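You operate a simulated robot arm through the tools that you are given. There is no shell and no other tool. Be economical: measure what you need, move in short steps, check, and stop when the job is done.

Carry out the task below with a simulated robot arm. There is one attempt and no reset: what you move stays moved.

TASK
Set the blue marker to 0. Then take the blue clothes peg from the table and leave it on the white dish.
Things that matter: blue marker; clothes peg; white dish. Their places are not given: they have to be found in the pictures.

It is judged by the outcome, as a careful person would: the job done as asked, and still so three seconds after it is handed in. It fails if anything else is knocked over, pushed out of place, dropped, spilled or broken.

THE ROBOT
A 7-joint arm with a two-finger parallel gripper, fixed in place. Base frame: the origin is at the foot of the arm, x ahead of it, y to its left, z up; the work surface is at about z = 0.74. Lengths are in m, angles in rad, forces in N, time in s.
With the tool pointing down near the work surface it reaches from about 0.2 to 0.68 m from the base axis. Its first joint turns from -1.152 to 1.152 rad. Payload 2.4 kg.
Tool frame: the origin (TCP) lies between the finger pads and is the grasp point; the fingertips stand 0.03 m ahead of it; z points along the fingers, y is the line along which they close. The gripper opens to 0.094 m. The fingers are 0.028 m wide and 0.01 m thick; the gripper's body (0.05 by 0.096 m) begins 0.055 m behind the TCP.
Orientation is that of the tool frame in the base frame, as a unit quaternion [w, x, y, z]. With the fingers straight down and closing along the base's y, the tool's x points along the base's -x, its y along +y and its z along -z.

THE INTERFACE
- The arm moves only by the tool servo_tool. Its argument "rows" is a list of rows, each a list of 3 entries, a list of its own where there are three numbers: the turn, a rotation vector about the base's x, y, z in units of 120 degrees (1.0 is 120 degrees), then the shift along the base's x, y, z in units of 300 mm (1.0 is 300 mm), then the gripper command, from -1 (shut) to 1 (fully open), values between in proportion. In form: [[[rx, ry, rz], [x, y, z], grip], ...]. A call has 1 to 20 rows; each row is the pose to reach, as a shift and turn from the pose commanded when the call began. A call with a number of a shift or a turn outside -1 to 1 is refused whole. A row lasts 0.2 s, in which the tool goes at most 0.05 m and 0.15 rad; a call with a longer step from one row to the next is refused whole, and so is a gripper value outside its range. A pose out of reach is approached as far as the arm can. The call stops where the force on the tool passes 40 N (or 10 N more than at its start, if that is more) or the arm is blocked; 0.2 s more then pass. The fingers move at their own pace (about 0.153 m/s each) and stop on an object; they squeeze with about 38 N. The grip force told is the motor's: it shows also when the fingers shut on nothing. Time passes only in rows, and 0.2 s behind the last, so rows that repeat a pose let the fingers close. It gives the time, the measured TCP pose, the force on the tool (base axes), the opening and the grip force at its end, in the units of the frame above (readings bear some noise).
- Cameras (640 x 400 px; columns grow to the right, rows downward): "scene" is fixed at [0.0472, 0.4643, 1.4374]; the picture's right is [-0.80, -0.60, 0.00], its down [-0.36, 0.48, -0.80] and it looks along [0.48, -0.64, -0.61] (base axes); focal length 367 px, centre (320, 200). "wrist" rides on the gripper at [-0.037, 0, -0.058] in the tool frame; the picture's right is [0.00, -1.00, 0.00], its down [0.97, 0.00, -0.24] and it looks along [0.24, 0.00, 0.97] (tool axes); focal length 218 px, centre (320, 200).
- camera(camera): a new picture of that camera. No time passes.
- point_at(camera, pixels): for up to 12 pixels [column, row] of the newest picture of that camera ("zoom" is the newest enlarged one), the place [x, y, z] in the base frame of the surface seen there, good to about 0.002 m, but the place of the scene camera against the robot may be out by one fixed shift of up to 0.025 m in any direction. No time passes.
- zoom(camera, box): a new picture of the part [left, top, right, bottom] of that camera's present view, enlarged. No time passes.
- close_job(): hands the job in; it is judged then, once.

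Work in short steps. Measure before you move; look again where a grasp or a placing could have gone wrong, and mend it. You have 80 turns and 38 pictures in all, those below and enlarged ones among them. Open the gripper and draw the arm clear of the work before you hand the job in, unless the task says otherwise; then end with one line.

The tools are called as a command line: name --argument value ..., lists and objects as JSON in quotes. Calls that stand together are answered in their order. servo_tool: Moves the arm, as the interface text tells. Its arguments: {"type":"object","properties":{"rows":{"type":"array","items":{"type":"array"}}},"required":["rows"]} The other tools are called the same way: camera (camera) takes a picture; point_at (camera, pixels) gives the place of the surface under pixels of a picture; zoom (camera, box) takes an enlarged picture of a part of a camera's view; close_job () hands the job in.

At the start:

```text
time_s: 0.0
position: [0.3437, -0.1257, 1.041]
orientation: [0.0, 0.001, 1.0, 0.0]
contact_force: [0.1, -0.1, 0.1]
grip_width: 0.0939
finger_force: 0.0
```

scene: 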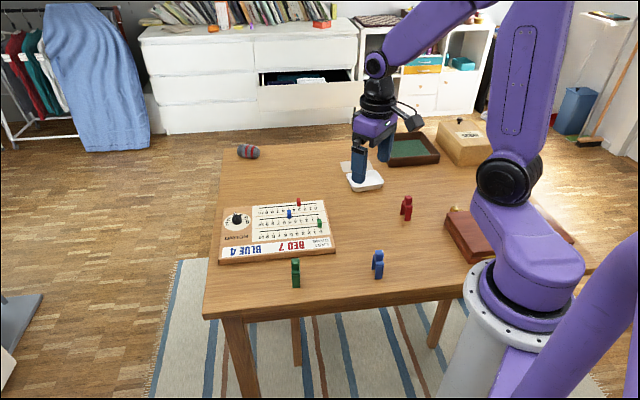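
wrist: 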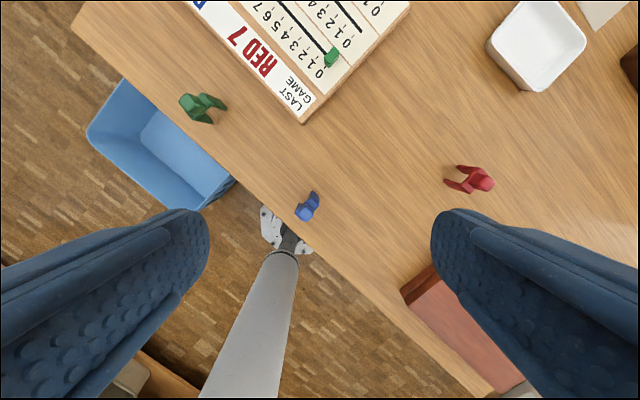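

The scoreboard is around (275,230) in the scene picture, with the peg near (378,264) and the white dish near (362,178). I zoom in on both areas.

zoom --camera "scene" --box '[210, 185, 345, 270]'

zoom --camera "scene" --box '[330, 150, 430, 290]'

```text
4.71 times, centred on (278, 228) of scene
```

zoom: 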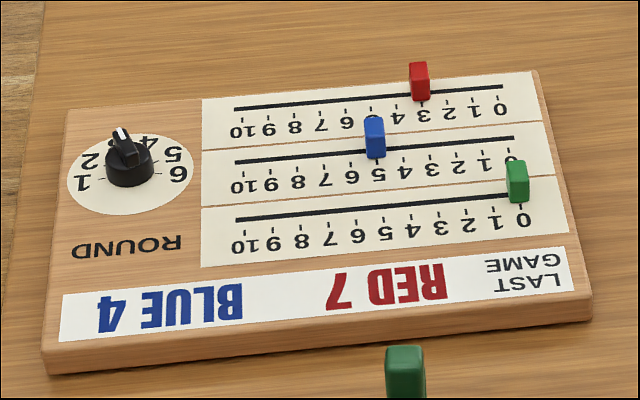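

```text
2.86 times, centred on (380, 220) of scene
```

zoom: 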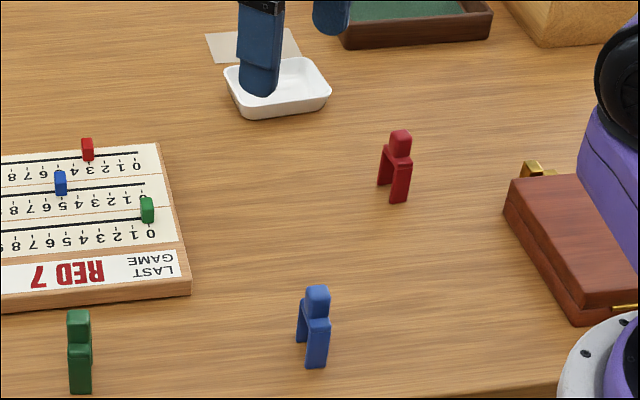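

Blue marker stands at 5 on the middle slot, whose 0 is at its arm-side end. I take positions from both cameras for reference.

point_at --camera "wrist" --pixels '[[331, 57], [320, 74], [303, 122], [308, 206], [476, 180], [200, 107], [536, 45], [405, 8], [345, 42]]'

point_at --camera "scene" --pixels '[[289, 212], [319, 223], [298, 202], [335, 252], [219, 263], [225, 208], [324, 201], [378, 256], [405, 203], [237, 217]]'

```text
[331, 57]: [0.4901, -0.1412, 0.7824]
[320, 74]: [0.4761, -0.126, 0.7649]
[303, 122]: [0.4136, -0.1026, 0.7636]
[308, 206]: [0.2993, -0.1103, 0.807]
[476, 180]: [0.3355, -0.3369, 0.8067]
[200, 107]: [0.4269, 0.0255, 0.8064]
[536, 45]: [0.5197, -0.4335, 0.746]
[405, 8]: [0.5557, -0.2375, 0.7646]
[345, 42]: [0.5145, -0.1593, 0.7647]
```

```text
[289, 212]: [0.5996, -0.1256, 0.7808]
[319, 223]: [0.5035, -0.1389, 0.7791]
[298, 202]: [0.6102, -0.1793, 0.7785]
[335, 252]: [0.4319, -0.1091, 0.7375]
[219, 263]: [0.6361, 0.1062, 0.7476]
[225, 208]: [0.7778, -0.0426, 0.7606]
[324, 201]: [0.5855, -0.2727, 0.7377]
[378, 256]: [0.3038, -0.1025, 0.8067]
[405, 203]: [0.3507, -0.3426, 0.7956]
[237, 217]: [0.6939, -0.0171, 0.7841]
```

Next I move over the board for a closer wrist view.

servo_tool --rows '[[[0, 0, 0], [0.14, 0, 0], 1], [[0, 0, 0], [0.28, 0, 0], 1], [[0, 0, 0], [0.42, 0, 0], 1], [[0, 0, 0], [0.56, 0, -0.07], 1], [[0, 0, 0], [0.7, 0, -0.14], 1], [[0, 0, 0], [0.75, 0, -0.2], 1]]'

camera --camera "wrist"

```text
time_s: 1.4
position: [0.5699, -0.1261, 0.9814]
orientation: [0.0, 0.0, 1.0, -0.001]
contact_force: [-1.0, -0.5, 0.1]
grip_width: 0.094
finger_force: 0.1
```

```text
33 pictures are left
```

wrist: 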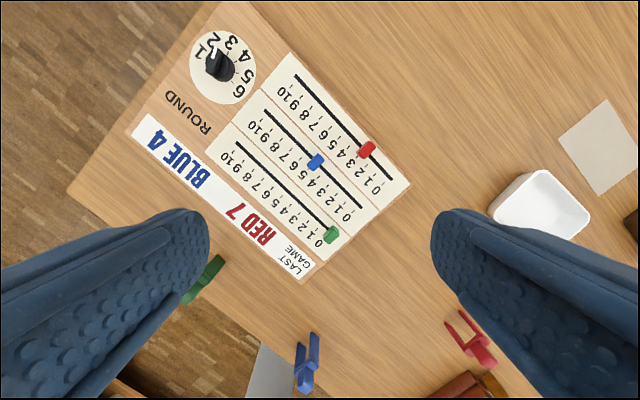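

zoom --camera "wrist" --box '[220, 60, 420, 260]'

```text
2.00 times, centred on (320, 160) of wrist
```

zoom: 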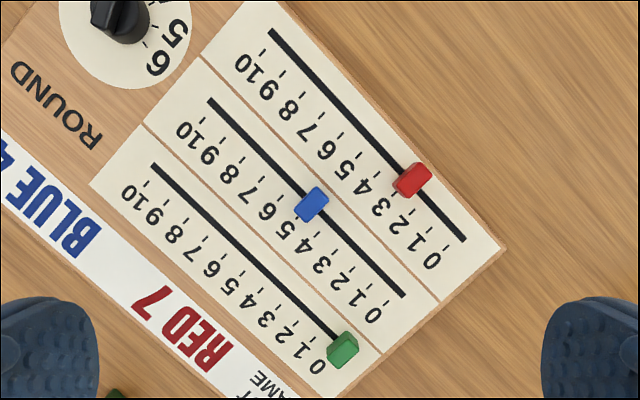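

point_at --camera "zoom" --pixels '[[209, 100], [404, 296], [316, 198], [311, 204], [393, 302], [199, 110], [152, 165], [343, 342], [269, 31], [465, 240], [415, 176], [289, 224]]'

zoom --camera "wrist" --box '[290, 140, 390, 240]'

```text
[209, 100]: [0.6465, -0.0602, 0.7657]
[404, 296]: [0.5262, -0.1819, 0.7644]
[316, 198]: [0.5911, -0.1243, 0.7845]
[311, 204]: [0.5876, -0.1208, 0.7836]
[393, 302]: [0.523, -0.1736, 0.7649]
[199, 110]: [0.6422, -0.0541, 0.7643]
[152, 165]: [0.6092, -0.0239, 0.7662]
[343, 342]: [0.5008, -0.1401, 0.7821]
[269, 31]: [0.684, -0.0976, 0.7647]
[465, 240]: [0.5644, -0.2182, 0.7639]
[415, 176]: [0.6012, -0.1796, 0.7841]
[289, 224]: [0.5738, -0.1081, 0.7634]
```

```text
4.00 times, centred on (340, 190) of wrist
```

zoom: 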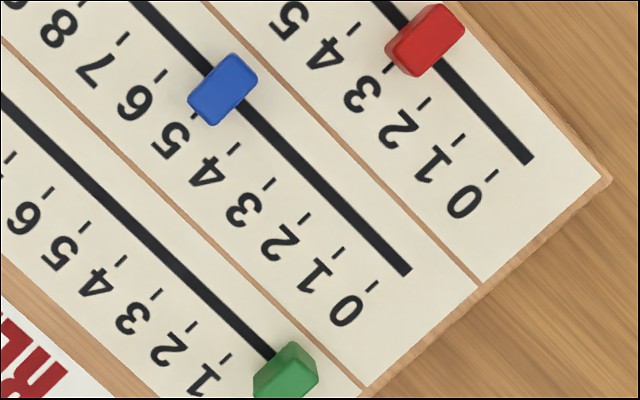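

point_at --camera "zoom" --pixels '[[372, 286], [338, 251], [303, 217], [268, 183], [233, 149], [160, 76], [409, 270], [229, 82], [213, 72], [231, 98], [205, 105], [247, 70]]'

```text
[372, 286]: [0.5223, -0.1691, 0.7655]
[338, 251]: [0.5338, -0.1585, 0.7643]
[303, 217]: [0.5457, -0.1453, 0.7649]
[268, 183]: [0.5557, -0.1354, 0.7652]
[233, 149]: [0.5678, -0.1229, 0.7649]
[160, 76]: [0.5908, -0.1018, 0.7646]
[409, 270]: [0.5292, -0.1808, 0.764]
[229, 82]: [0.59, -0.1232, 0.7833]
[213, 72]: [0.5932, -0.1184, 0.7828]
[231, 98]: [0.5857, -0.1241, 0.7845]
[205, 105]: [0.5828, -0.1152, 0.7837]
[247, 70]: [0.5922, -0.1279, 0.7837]
```

Ticks are 16 mm apart; blue marker centre is about (0.5885,-0.1212), top z 0.784, and 0 on the slot is about (0.531,-0.178). I turn -45° so the fingers close along the slot, and descend to above the marker.

servo_tool --rows '[[[0, 0, -0.063], [0.01, 0.003, -0.06], 0.2], [[0, 0, -0.126], [0.02, 0.006, -0.12], 0], [[0, 0, -0.189], [0.03, 0.009, -0.2], -0.1], [[0, 0, -0.252], [0.04, 0.012, -0.28], -0.15], [[0, 0, -0.315], [0.05, 0.015, -0.36], -0.15], [[0, 0, -0.378], [0.063, 0.015, -0.42], -0.15], [[0, 0, -0.378], [0.063, 0.015, -0.42], -0.15]]'

camera --camera "wrist"

```text
time_s: 3.0
position: [0.5883, -0.12, 0.8542]
orientation: [0.0, 0.386, 0.922, 0.0]
contact_force: [0.1, 0.4, 0.1]
grip_width: 0.0398
finger_force: 0.1
```

```text
30 pictures are left
```

wrist: 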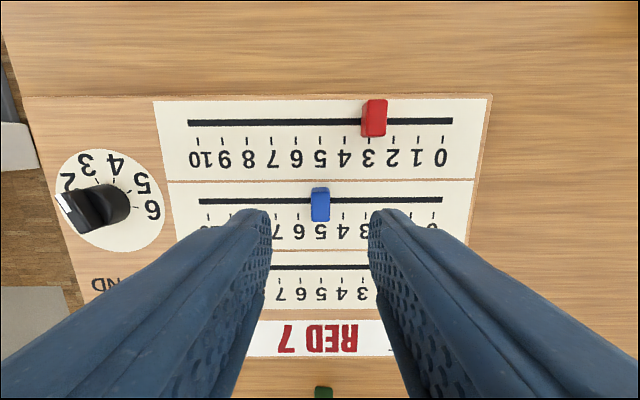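

The marker sits centred between the fingers (320,203). I check its position from this closer view.

point_at --camera "wrist" --pixels '[[320, 194], [320, 203], [200, 201], [442, 199], [320, 224], [420, 224]]'

```text
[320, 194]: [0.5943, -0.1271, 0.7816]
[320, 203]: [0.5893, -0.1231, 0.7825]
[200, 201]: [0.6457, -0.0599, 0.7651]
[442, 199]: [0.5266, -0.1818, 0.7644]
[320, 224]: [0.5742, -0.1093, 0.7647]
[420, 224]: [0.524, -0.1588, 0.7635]
```

servo_tool --rows '[[[0, 0, 0], [0.004, -0.004, -0.07], -0.15], [[0, 0, 0], [0.005, -0.006, -0.14], -0.15], [[0, 0, 0], [0.005, -0.006, -0.183], -0.15], [[0, 0, 0], [0.005, -0.006, -0.183], -0.6], [[0, 0, 0], [0.005, -0.006, -0.183], -1], [[0, 0, 0], [0.005, -0.006, -0.183], -1]]'

```text
time_s: 4.4
position: [0.5897, -0.1218, 0.7998]
orientation: [0.0, 0.385, 0.923, 0.0]
contact_force: [0.8, -0.5, 0.4]
grip_width: 0.0104
finger_force: 38.2
```

Marker is gripped (10.4 mm). I slide it 81 mm along the slot towards 0.

servo_tool --rows '[[[0, 0, 0], [-0.031, -0.032, 0], -1], [[0, 0, 0], [-0.063, -0.064, 0], -1], [[0, 0, 0], [-0.095, -0.097, 0], -1], [[0, 0, 0], [-0.126, -0.129, 0], -1], [[0, 0, 0], [-0.158, -0.161, 0], -1], [[0, 0, 0], [-0.189, -0.193, 0], -1], [[0, 0, 0], [-0.189, -0.193, 0], -1]]'

zoom --camera "scene" --box '[210, 185, 345, 270]'

```text
time_s: 6.0
position: [0.5322, -0.1809, 0.8013]
orientation: [0.001, 0.385, 0.923, 0.0]
contact_force: [-0.2, 0.7, 0.1]
grip_width: 0.0107
finger_force: 37.8
```

```text
4.71 times, centred on (278, 228) of scene
```

zoom: 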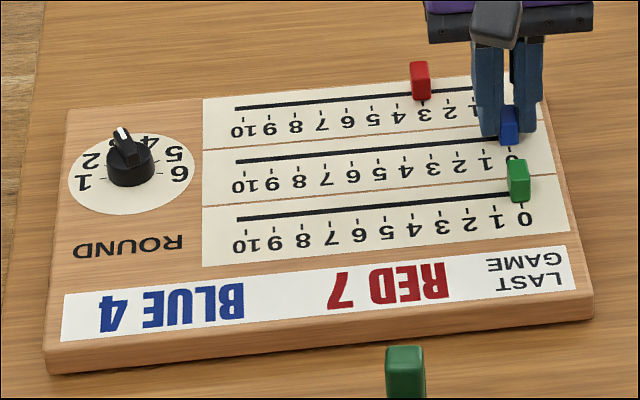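

Marker followed to about 0. I release, lift, and look.

servo_tool --rows '[[[0, 0, 0], [0, 0, 0], -0.5], [[0, 0, 0], [0, 0, 0], -0.15], [[0, 0, 0], [0, 0, 0.1], -0.15], [[0, 0, 0], [0, 0, 0.2], -0.15], [[0, 0, 0], [0, 0, 0.3], -0.15], [[0, 0, 0], [0, 0, 0.3], -0.15]]'

zoom --camera "wrist" --box '[220, 130, 420, 255]'

```text
time_s: 7.4
position: [0.5327, -0.1799, 0.8903]
orientation: [0.0, 0.385, 0.923, 0.0]
contact_force: [-0.2, 0.1, 0.7]
grip_width: 0.0401
finger_force: 0.1
```

```text
3.20 times, centred on (320, 192) of wrist
```

zoom: 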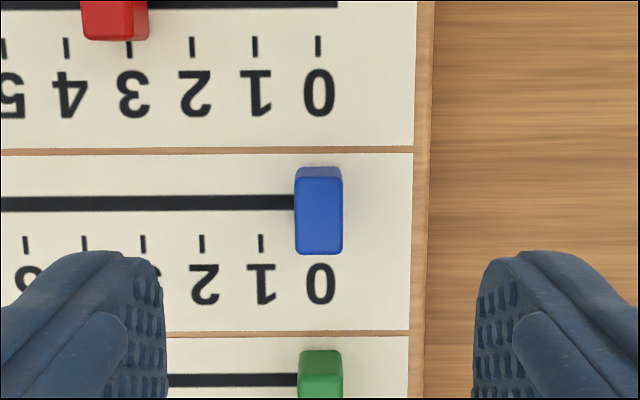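

Marker reads 0 squarely (marker centre column 319, digit 320). Now I go up and over to the blue peg near (0.30,-0.11).

servo_tool --rows '[[[0, 0, 0.06], [-0.05, 0.02, 0.1], 0.5], [[0, 0, 0.12], [-0.15, 0.06, 0.2], 1], [[0, 0, 0.18], [-0.27, 0.1, 0.27], 1], [[0, 0, 0.24], [-0.4, 0.14, 0.27], 1], [[0, 0, 0.3], [-0.52, 0.18, 0.27], 1], [[0, 0, 0.36], [-0.64, 0.22, 0.27], 1], [[0, 0, 0.378], [-0.7, 0.233, 0.27], 1], [[0, 0, 0.378], [-0.7, 0.233, 0.27], 1]]'

camera --camera "wrist"

zoom --camera "scene" --box '[340, 230, 420, 290]'

```text
time_s: 9.2
position: [0.3232, -0.1103, 0.9717]
orientation: [0.001, -0.001, 1.0, 0.0]
contact_force: [-0.1, 0.1, 0.1]
grip_width: 0.094
finger_force: 0.2
```

```text
27 pictures are left
```

wrist: 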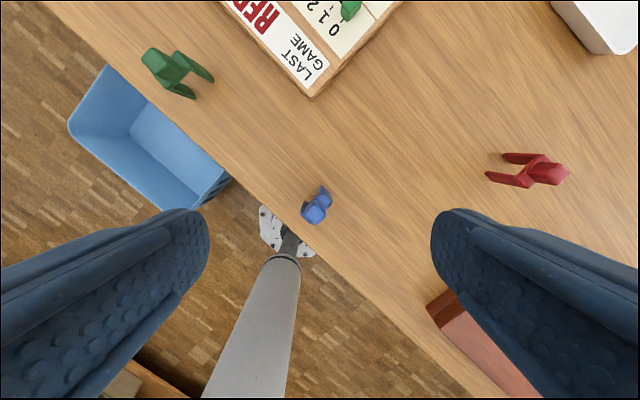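

```text
6.67 times, centred on (380, 260) of scene
```

zoom: 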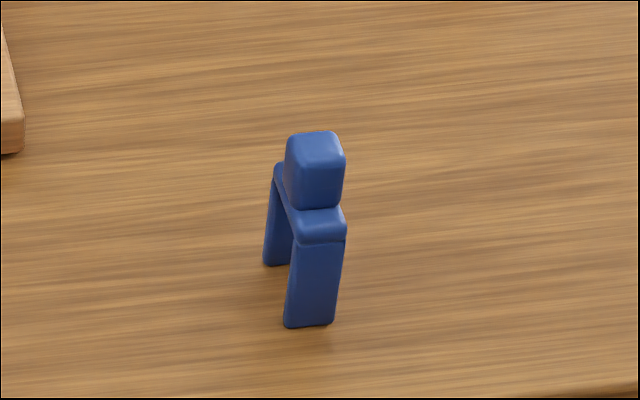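

zoom --camera "wrist" --box '[270, 165, 370, 245]'

```text
5.00 times, centred on (320, 205) of wrist
```

zoom: 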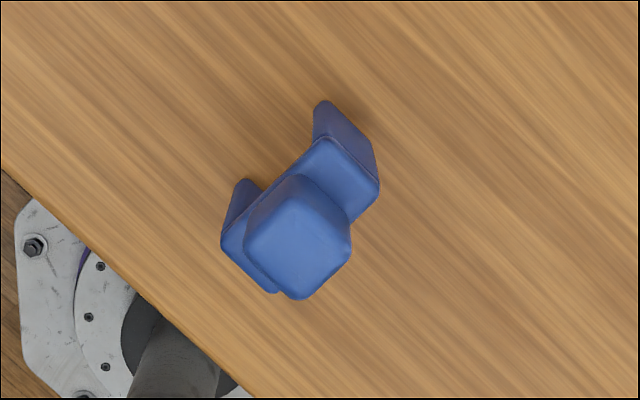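

point_at --camera "zoom" --pixels '[[297, 242], [297, 185], [340, 243], [298, 288], [255, 238], [328, 150], [368, 188], [345, 172], [268, 280], [232, 245], [345, 130], [242, 195]]'

```text
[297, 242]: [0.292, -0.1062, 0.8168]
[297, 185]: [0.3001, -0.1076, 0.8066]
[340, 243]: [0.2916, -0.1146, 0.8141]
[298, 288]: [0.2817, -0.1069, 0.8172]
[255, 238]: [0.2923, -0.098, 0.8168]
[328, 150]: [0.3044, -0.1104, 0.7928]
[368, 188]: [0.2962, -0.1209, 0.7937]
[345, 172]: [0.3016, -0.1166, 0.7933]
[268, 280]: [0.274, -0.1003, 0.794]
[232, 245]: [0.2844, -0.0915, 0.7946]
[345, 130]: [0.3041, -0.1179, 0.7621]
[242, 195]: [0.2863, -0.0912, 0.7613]
```

The peg is standing, centre about (0.2905,-0.106), top z 0.817, thickness direction about +45° between x and y. I turn -45° and hover above it.

servo_tool --rows '[[[0, 0, -0.063], [-0.02, 0.003, -0.03], 0.6], [[0, 0, -0.126], [-0.04, 0.006, -0.08], 0.3], [[0, 0, -0.189], [-0.06, 0.009, -0.14], 0.1], [[0, 0, -0.252], [-0.08, 0.012, -0.2], 0.1], [[0, 0, -0.315], [-0.1, 0.014, -0.26], 0.1], [[0, 0, -0.378], [-0.108, 0.014, -0.3], 0.1], [[0, 0, -0.378], [-0.108, 0.014, -0.3], 0.1]]'

camera --camera "wrist"

```text
time_s: 10.8
position: [0.2908, -0.1071, 0.8813]
orientation: [0.0, 0.387, 0.922, 0.0]
contact_force: [-0.4, 0.5, -0.6]
grip_width: 0.0518
finger_force: 0.1
```

```text
24 pictures are left
```

wrist: 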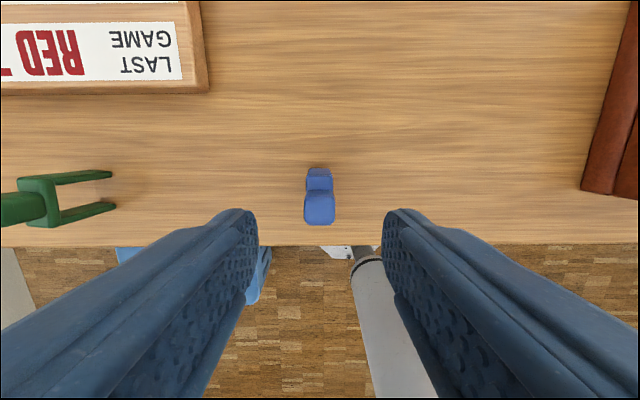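

Peg is centred and square (column 319). I descend and grip.

servo_tool --rows '[[[0, 0, 0], [0, 0, -0.1], 0.1], [[0, 0, 0], [0, 0, -0.18], 0.1], [[0, 0, 0], [0, 0, -0.252], 0.1], [[0, 0, 0], [0, 0, -0.252], 0.1], [[0, 0, 0], [0, 0, -0.252], -0.5], [[0, 0, 0], [0, 0, -0.252], -1], [[0, 0, 0], [0, 0, -0.252], -1]]'

```text
time_s: 12.4
position: [0.2905, -0.1066, 0.8068]
orientation: [0.0, 0.385, 0.923, 0.0]
contact_force: [0.1, 0.2, 0.0]
grip_width: 0.0184
finger_force: 37.9
```

Gripped (18 mm). I lift and carry it towards the dish for a look.

servo_tool --rows '[[[0, 0, 0], [0, 0, 0.1], -1], [[0, 0, 0], [0, 0, 0.24], -1], [[0, 0, 0], [0, 0, 0.38], -1], [[0, 0, 0], [0.03, -0.05, 0.5], -1], [[0, 0, 0], [0.1, -0.16, 0.5], -1], [[0, 0, 0], [0.17, -0.28, 0.5], -1], [[0, 0, 0], [0.24, -0.4, 0.5], -1], [[0, 0, 0], [0.31, -0.52, 0.5], -1], [[0, 0, 0], [0.38, -0.64, 0.5], -1], [[0, 0, 0], [0.45, -0.76, 0.5], -1], [[0, 0, 0], [0.53, -0.845, 0.5], -1], [[0, 0, 0], [0.53, -0.845, 0.5], -1]]'

camera --camera "wrist"

camera --camera "scene"

```text
time_s: 15.0
position: [0.4504, -0.3612, 0.9556]
orientation: [0.0, 0.385, 0.923, 0.0]
contact_force: [0.4, 0.7, -0.3]
grip_width: 0.0181
finger_force: 38.1
```

```text
23 pictures are left
```

wrist: 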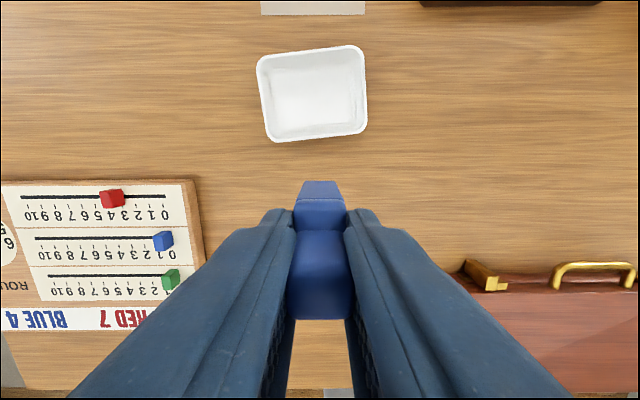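

```text
22 pictures are left
```

scene: 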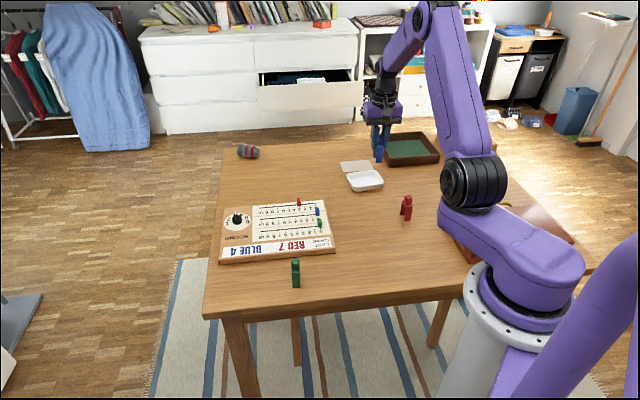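

point_at --camera "wrist" --pixels '[[315, 97], [285, 75], [350, 70], [356, 115], [285, 130], [310, 49], [312, 137], [259, 98], [364, 88], [330, 205]]'

zoom --camera "wrist" --box '[240, 30, 400, 150]'

```text
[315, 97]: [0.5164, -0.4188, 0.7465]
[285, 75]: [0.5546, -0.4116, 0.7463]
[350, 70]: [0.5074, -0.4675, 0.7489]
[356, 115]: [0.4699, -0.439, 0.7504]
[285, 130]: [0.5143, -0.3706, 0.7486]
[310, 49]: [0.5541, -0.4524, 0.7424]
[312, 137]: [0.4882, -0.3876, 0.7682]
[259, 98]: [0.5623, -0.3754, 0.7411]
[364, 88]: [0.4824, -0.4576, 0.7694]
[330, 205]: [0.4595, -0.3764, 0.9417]
```

```text
3.33 times, centred on (320, 90) of wrist
```

zoom: 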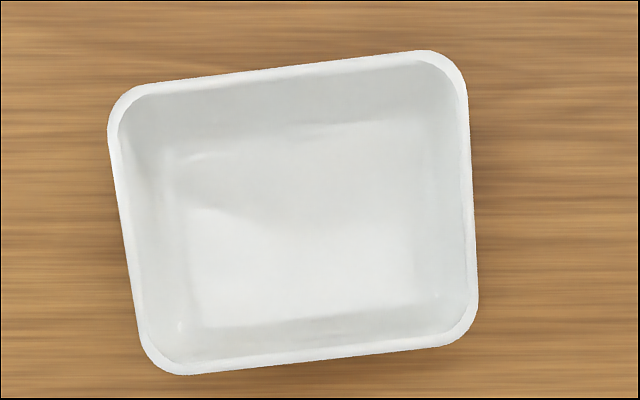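

Dish floor centre is about (0.511,-0.421,0.7465), rim 0.769. I move above it, then lower so the peg bottom (about 66 mm below TCP) is just above the floor.

servo_tool --rows '[[[0, 0, 0], [0.07, -0.07, 0], -1], [[0, 0, 0], [0.14, -0.14, 0], -1], [[0, 0, 0], [0.202, -0.196, 0], -1], [[0, 0, 0], [0.202, -0.196, -0.1], -1], [[0, 0, 0], [0.202, -0.196, -0.2], -1], [[0, 0, 0], [0.202, -0.196, -0.3], -1], [[0, 0, 0], [0.202, -0.196, -0.38], -1], [[0, 0, 0], [0.202, -0.196, -0.4], -1], [[0, 0, 0], [0.202, -0.196, -0.4], -1]]'

zoom --camera "scene" --box '[325, 140, 405, 200]'

camera --camera "wrist"

```text
time_s: 17.0
position: [0.5102, -0.4192, 0.8345]
orientation: [0.0, 0.386, 0.923, -0.001]
contact_force: [0.8, 0.0, -0.8]
grip_width: 0.0181
finger_force: 38.2
```

```text
6.67 times, centred on (365, 170) of scene
```

zoom: 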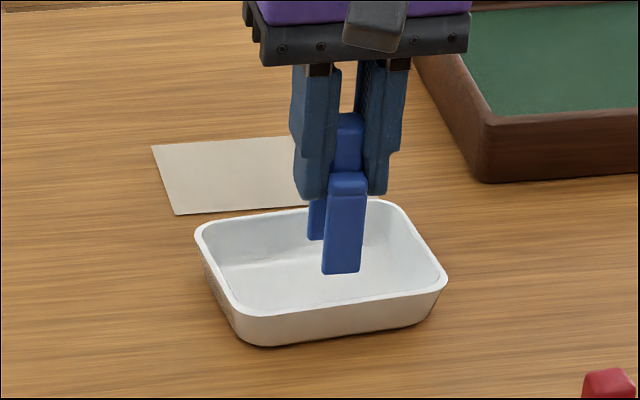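

```text
19 pictures are left
```

wrist: 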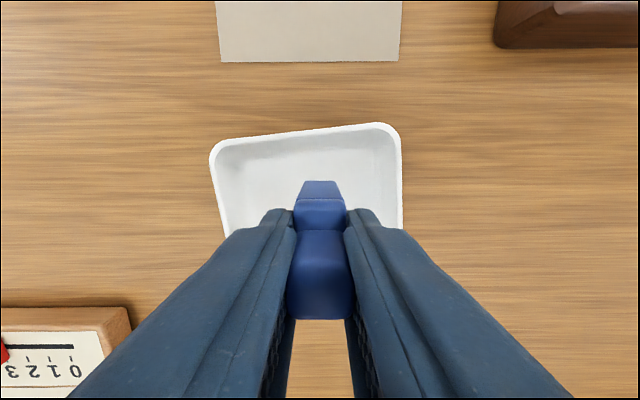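

servo_tool --rows '[[[0, 0, 0], [0.012, 0.012, -0.025], -1], [[0, 0, 0], [0.012, 0.012, -0.05], -1], [[0, 0, 0], [0.012, 0.012, -0.065], -1], [[0, 0, 0], [0.012, 0.012, -0.072], -1], [[0, 0, 0], [0.012, 0.012, -0.072], -1]]'

zoom --camera "scene" --box '[325, 140, 405, 200]'

```text
time_s: 18.2
position: [0.5133, -0.4154, 0.8136]
orientation: [0.0, 0.385, 0.923, 0.0]
contact_force: [0.2, 0.2, -0.4]
grip_width: 0.0182
finger_force: 38.3
```

```text
6.67 times, centred on (365, 170) of scene
```

zoom: 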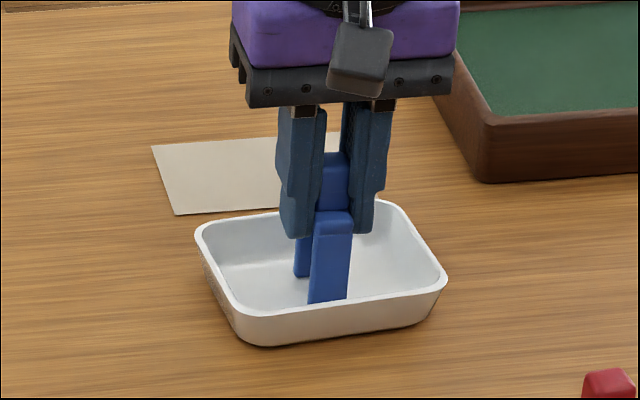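

No contact force yet; I lower in 1 mm steps.

servo_tool --rows '[[[0, 0, 0], [0, 0, -0.003], -1], [[0, 0, 0], [0, 0, -0.006], -1], [[0, 0, 0], [0, 0, -0.006], -1]]'

```text
time_s: 19.0
position: [0.5133, -0.4143, 0.8123]
orientation: [0.0, 0.386, 0.923, 0.001]
contact_force: [0.0, 0.6, -0.3]
grip_width: 0.018
finger_force: 37.9
```

servo_tool --rows '[[[0, 0, 0], [0, 0, -0.003], -1], [[0, 0, 0], [0, 0, -0.005], -1], [[0, 0, 0], [0, 0, -0.005], -1]]'

```text
time_s: 19.8
position: [0.5137, -0.4145, 0.8133]
orientation: [0.002, 0.385, 0.923, -0.001]
contact_force: [-3.1, 3.5, 15.5]
grip_width: 0.018
finger_force: 38.5
```

Contact (15 N): the peg is on the dish floor. I ease up slightly, open, and rise straight.

servo_tool --rows '[[[0, 0, 0], [0, 0, 0.003], -1], [[0, 0, 0], [0, 0, 0.003], -0.6], [[0, 0, 0], [0, 0, 0.003], -0.2], [[0, 0, 0], [0, 0, 0.003], -0.1], [[0, 0, 0], [0, 0, 0.06], -0.1], [[0, 0, 0], [0, 0, 0.15], -0.1], [[0, 0, 0], [0, 0, 0.27], -0.1], [[0, 0, 0], [0, 0, 0.4], -0.1], [[0, 0, 0], [-0.1, 0.08, 0.45], -0.1], [[0, 0, 0], [-0.2, 0.16, 0.45], 0.3], [[0, 0, 0], [-0.3, 0.24, 0.45], 1], [[0, 0, 0], [-0.4, 0.32, 0.45], 1]]'

camera --camera "scene"

zoom --camera "scene" --box '[325, 140, 405, 200]'

zoom --camera "scene" --box '[210, 185, 345, 270]'

```text
time_s: 22.4
position: [0.3916, -0.3188, 0.9464]
orientation: [0.001, 0.385, 0.923, -0.001]
contact_force: [-0.2, 0.0, 0.0]
grip_width: 0.0941
finger_force: 0.1
```

```text
17 pictures are left
```

scene: 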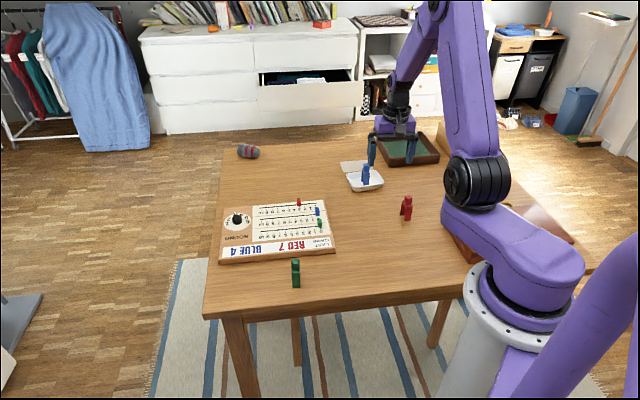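

```text
6.67 times, centred on (365, 170) of scene
```

zoom: 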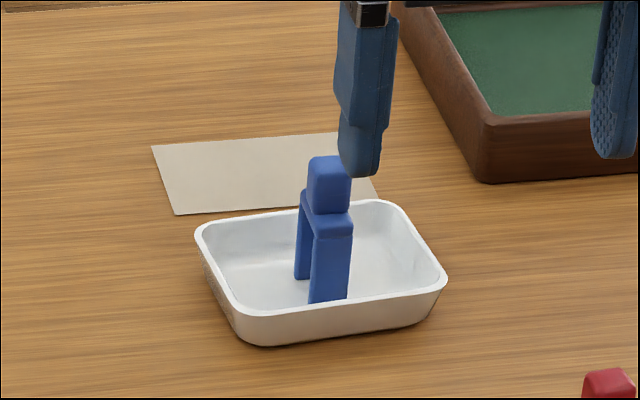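

```text
4.71 times, centred on (278, 228) of scene
```

zoom: 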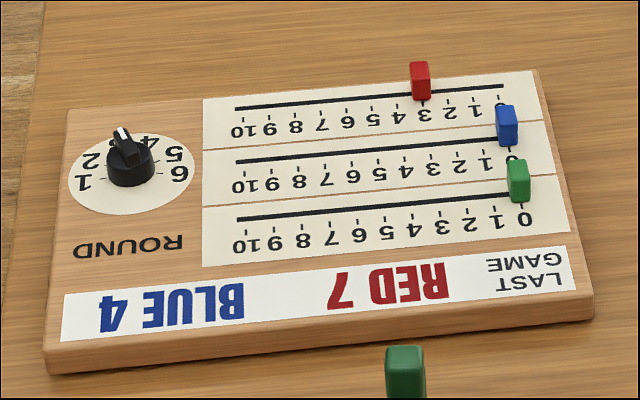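

The peg stands in the dish, the marker is at 0, and nothing else has moved. The arm is clear, so I hand the job in.

close_job

```text
The job is handed in.
```

I set the blue marker to 0 and left the blue clothes peg standing on the white dish; the last pictures showed nothing else moved.
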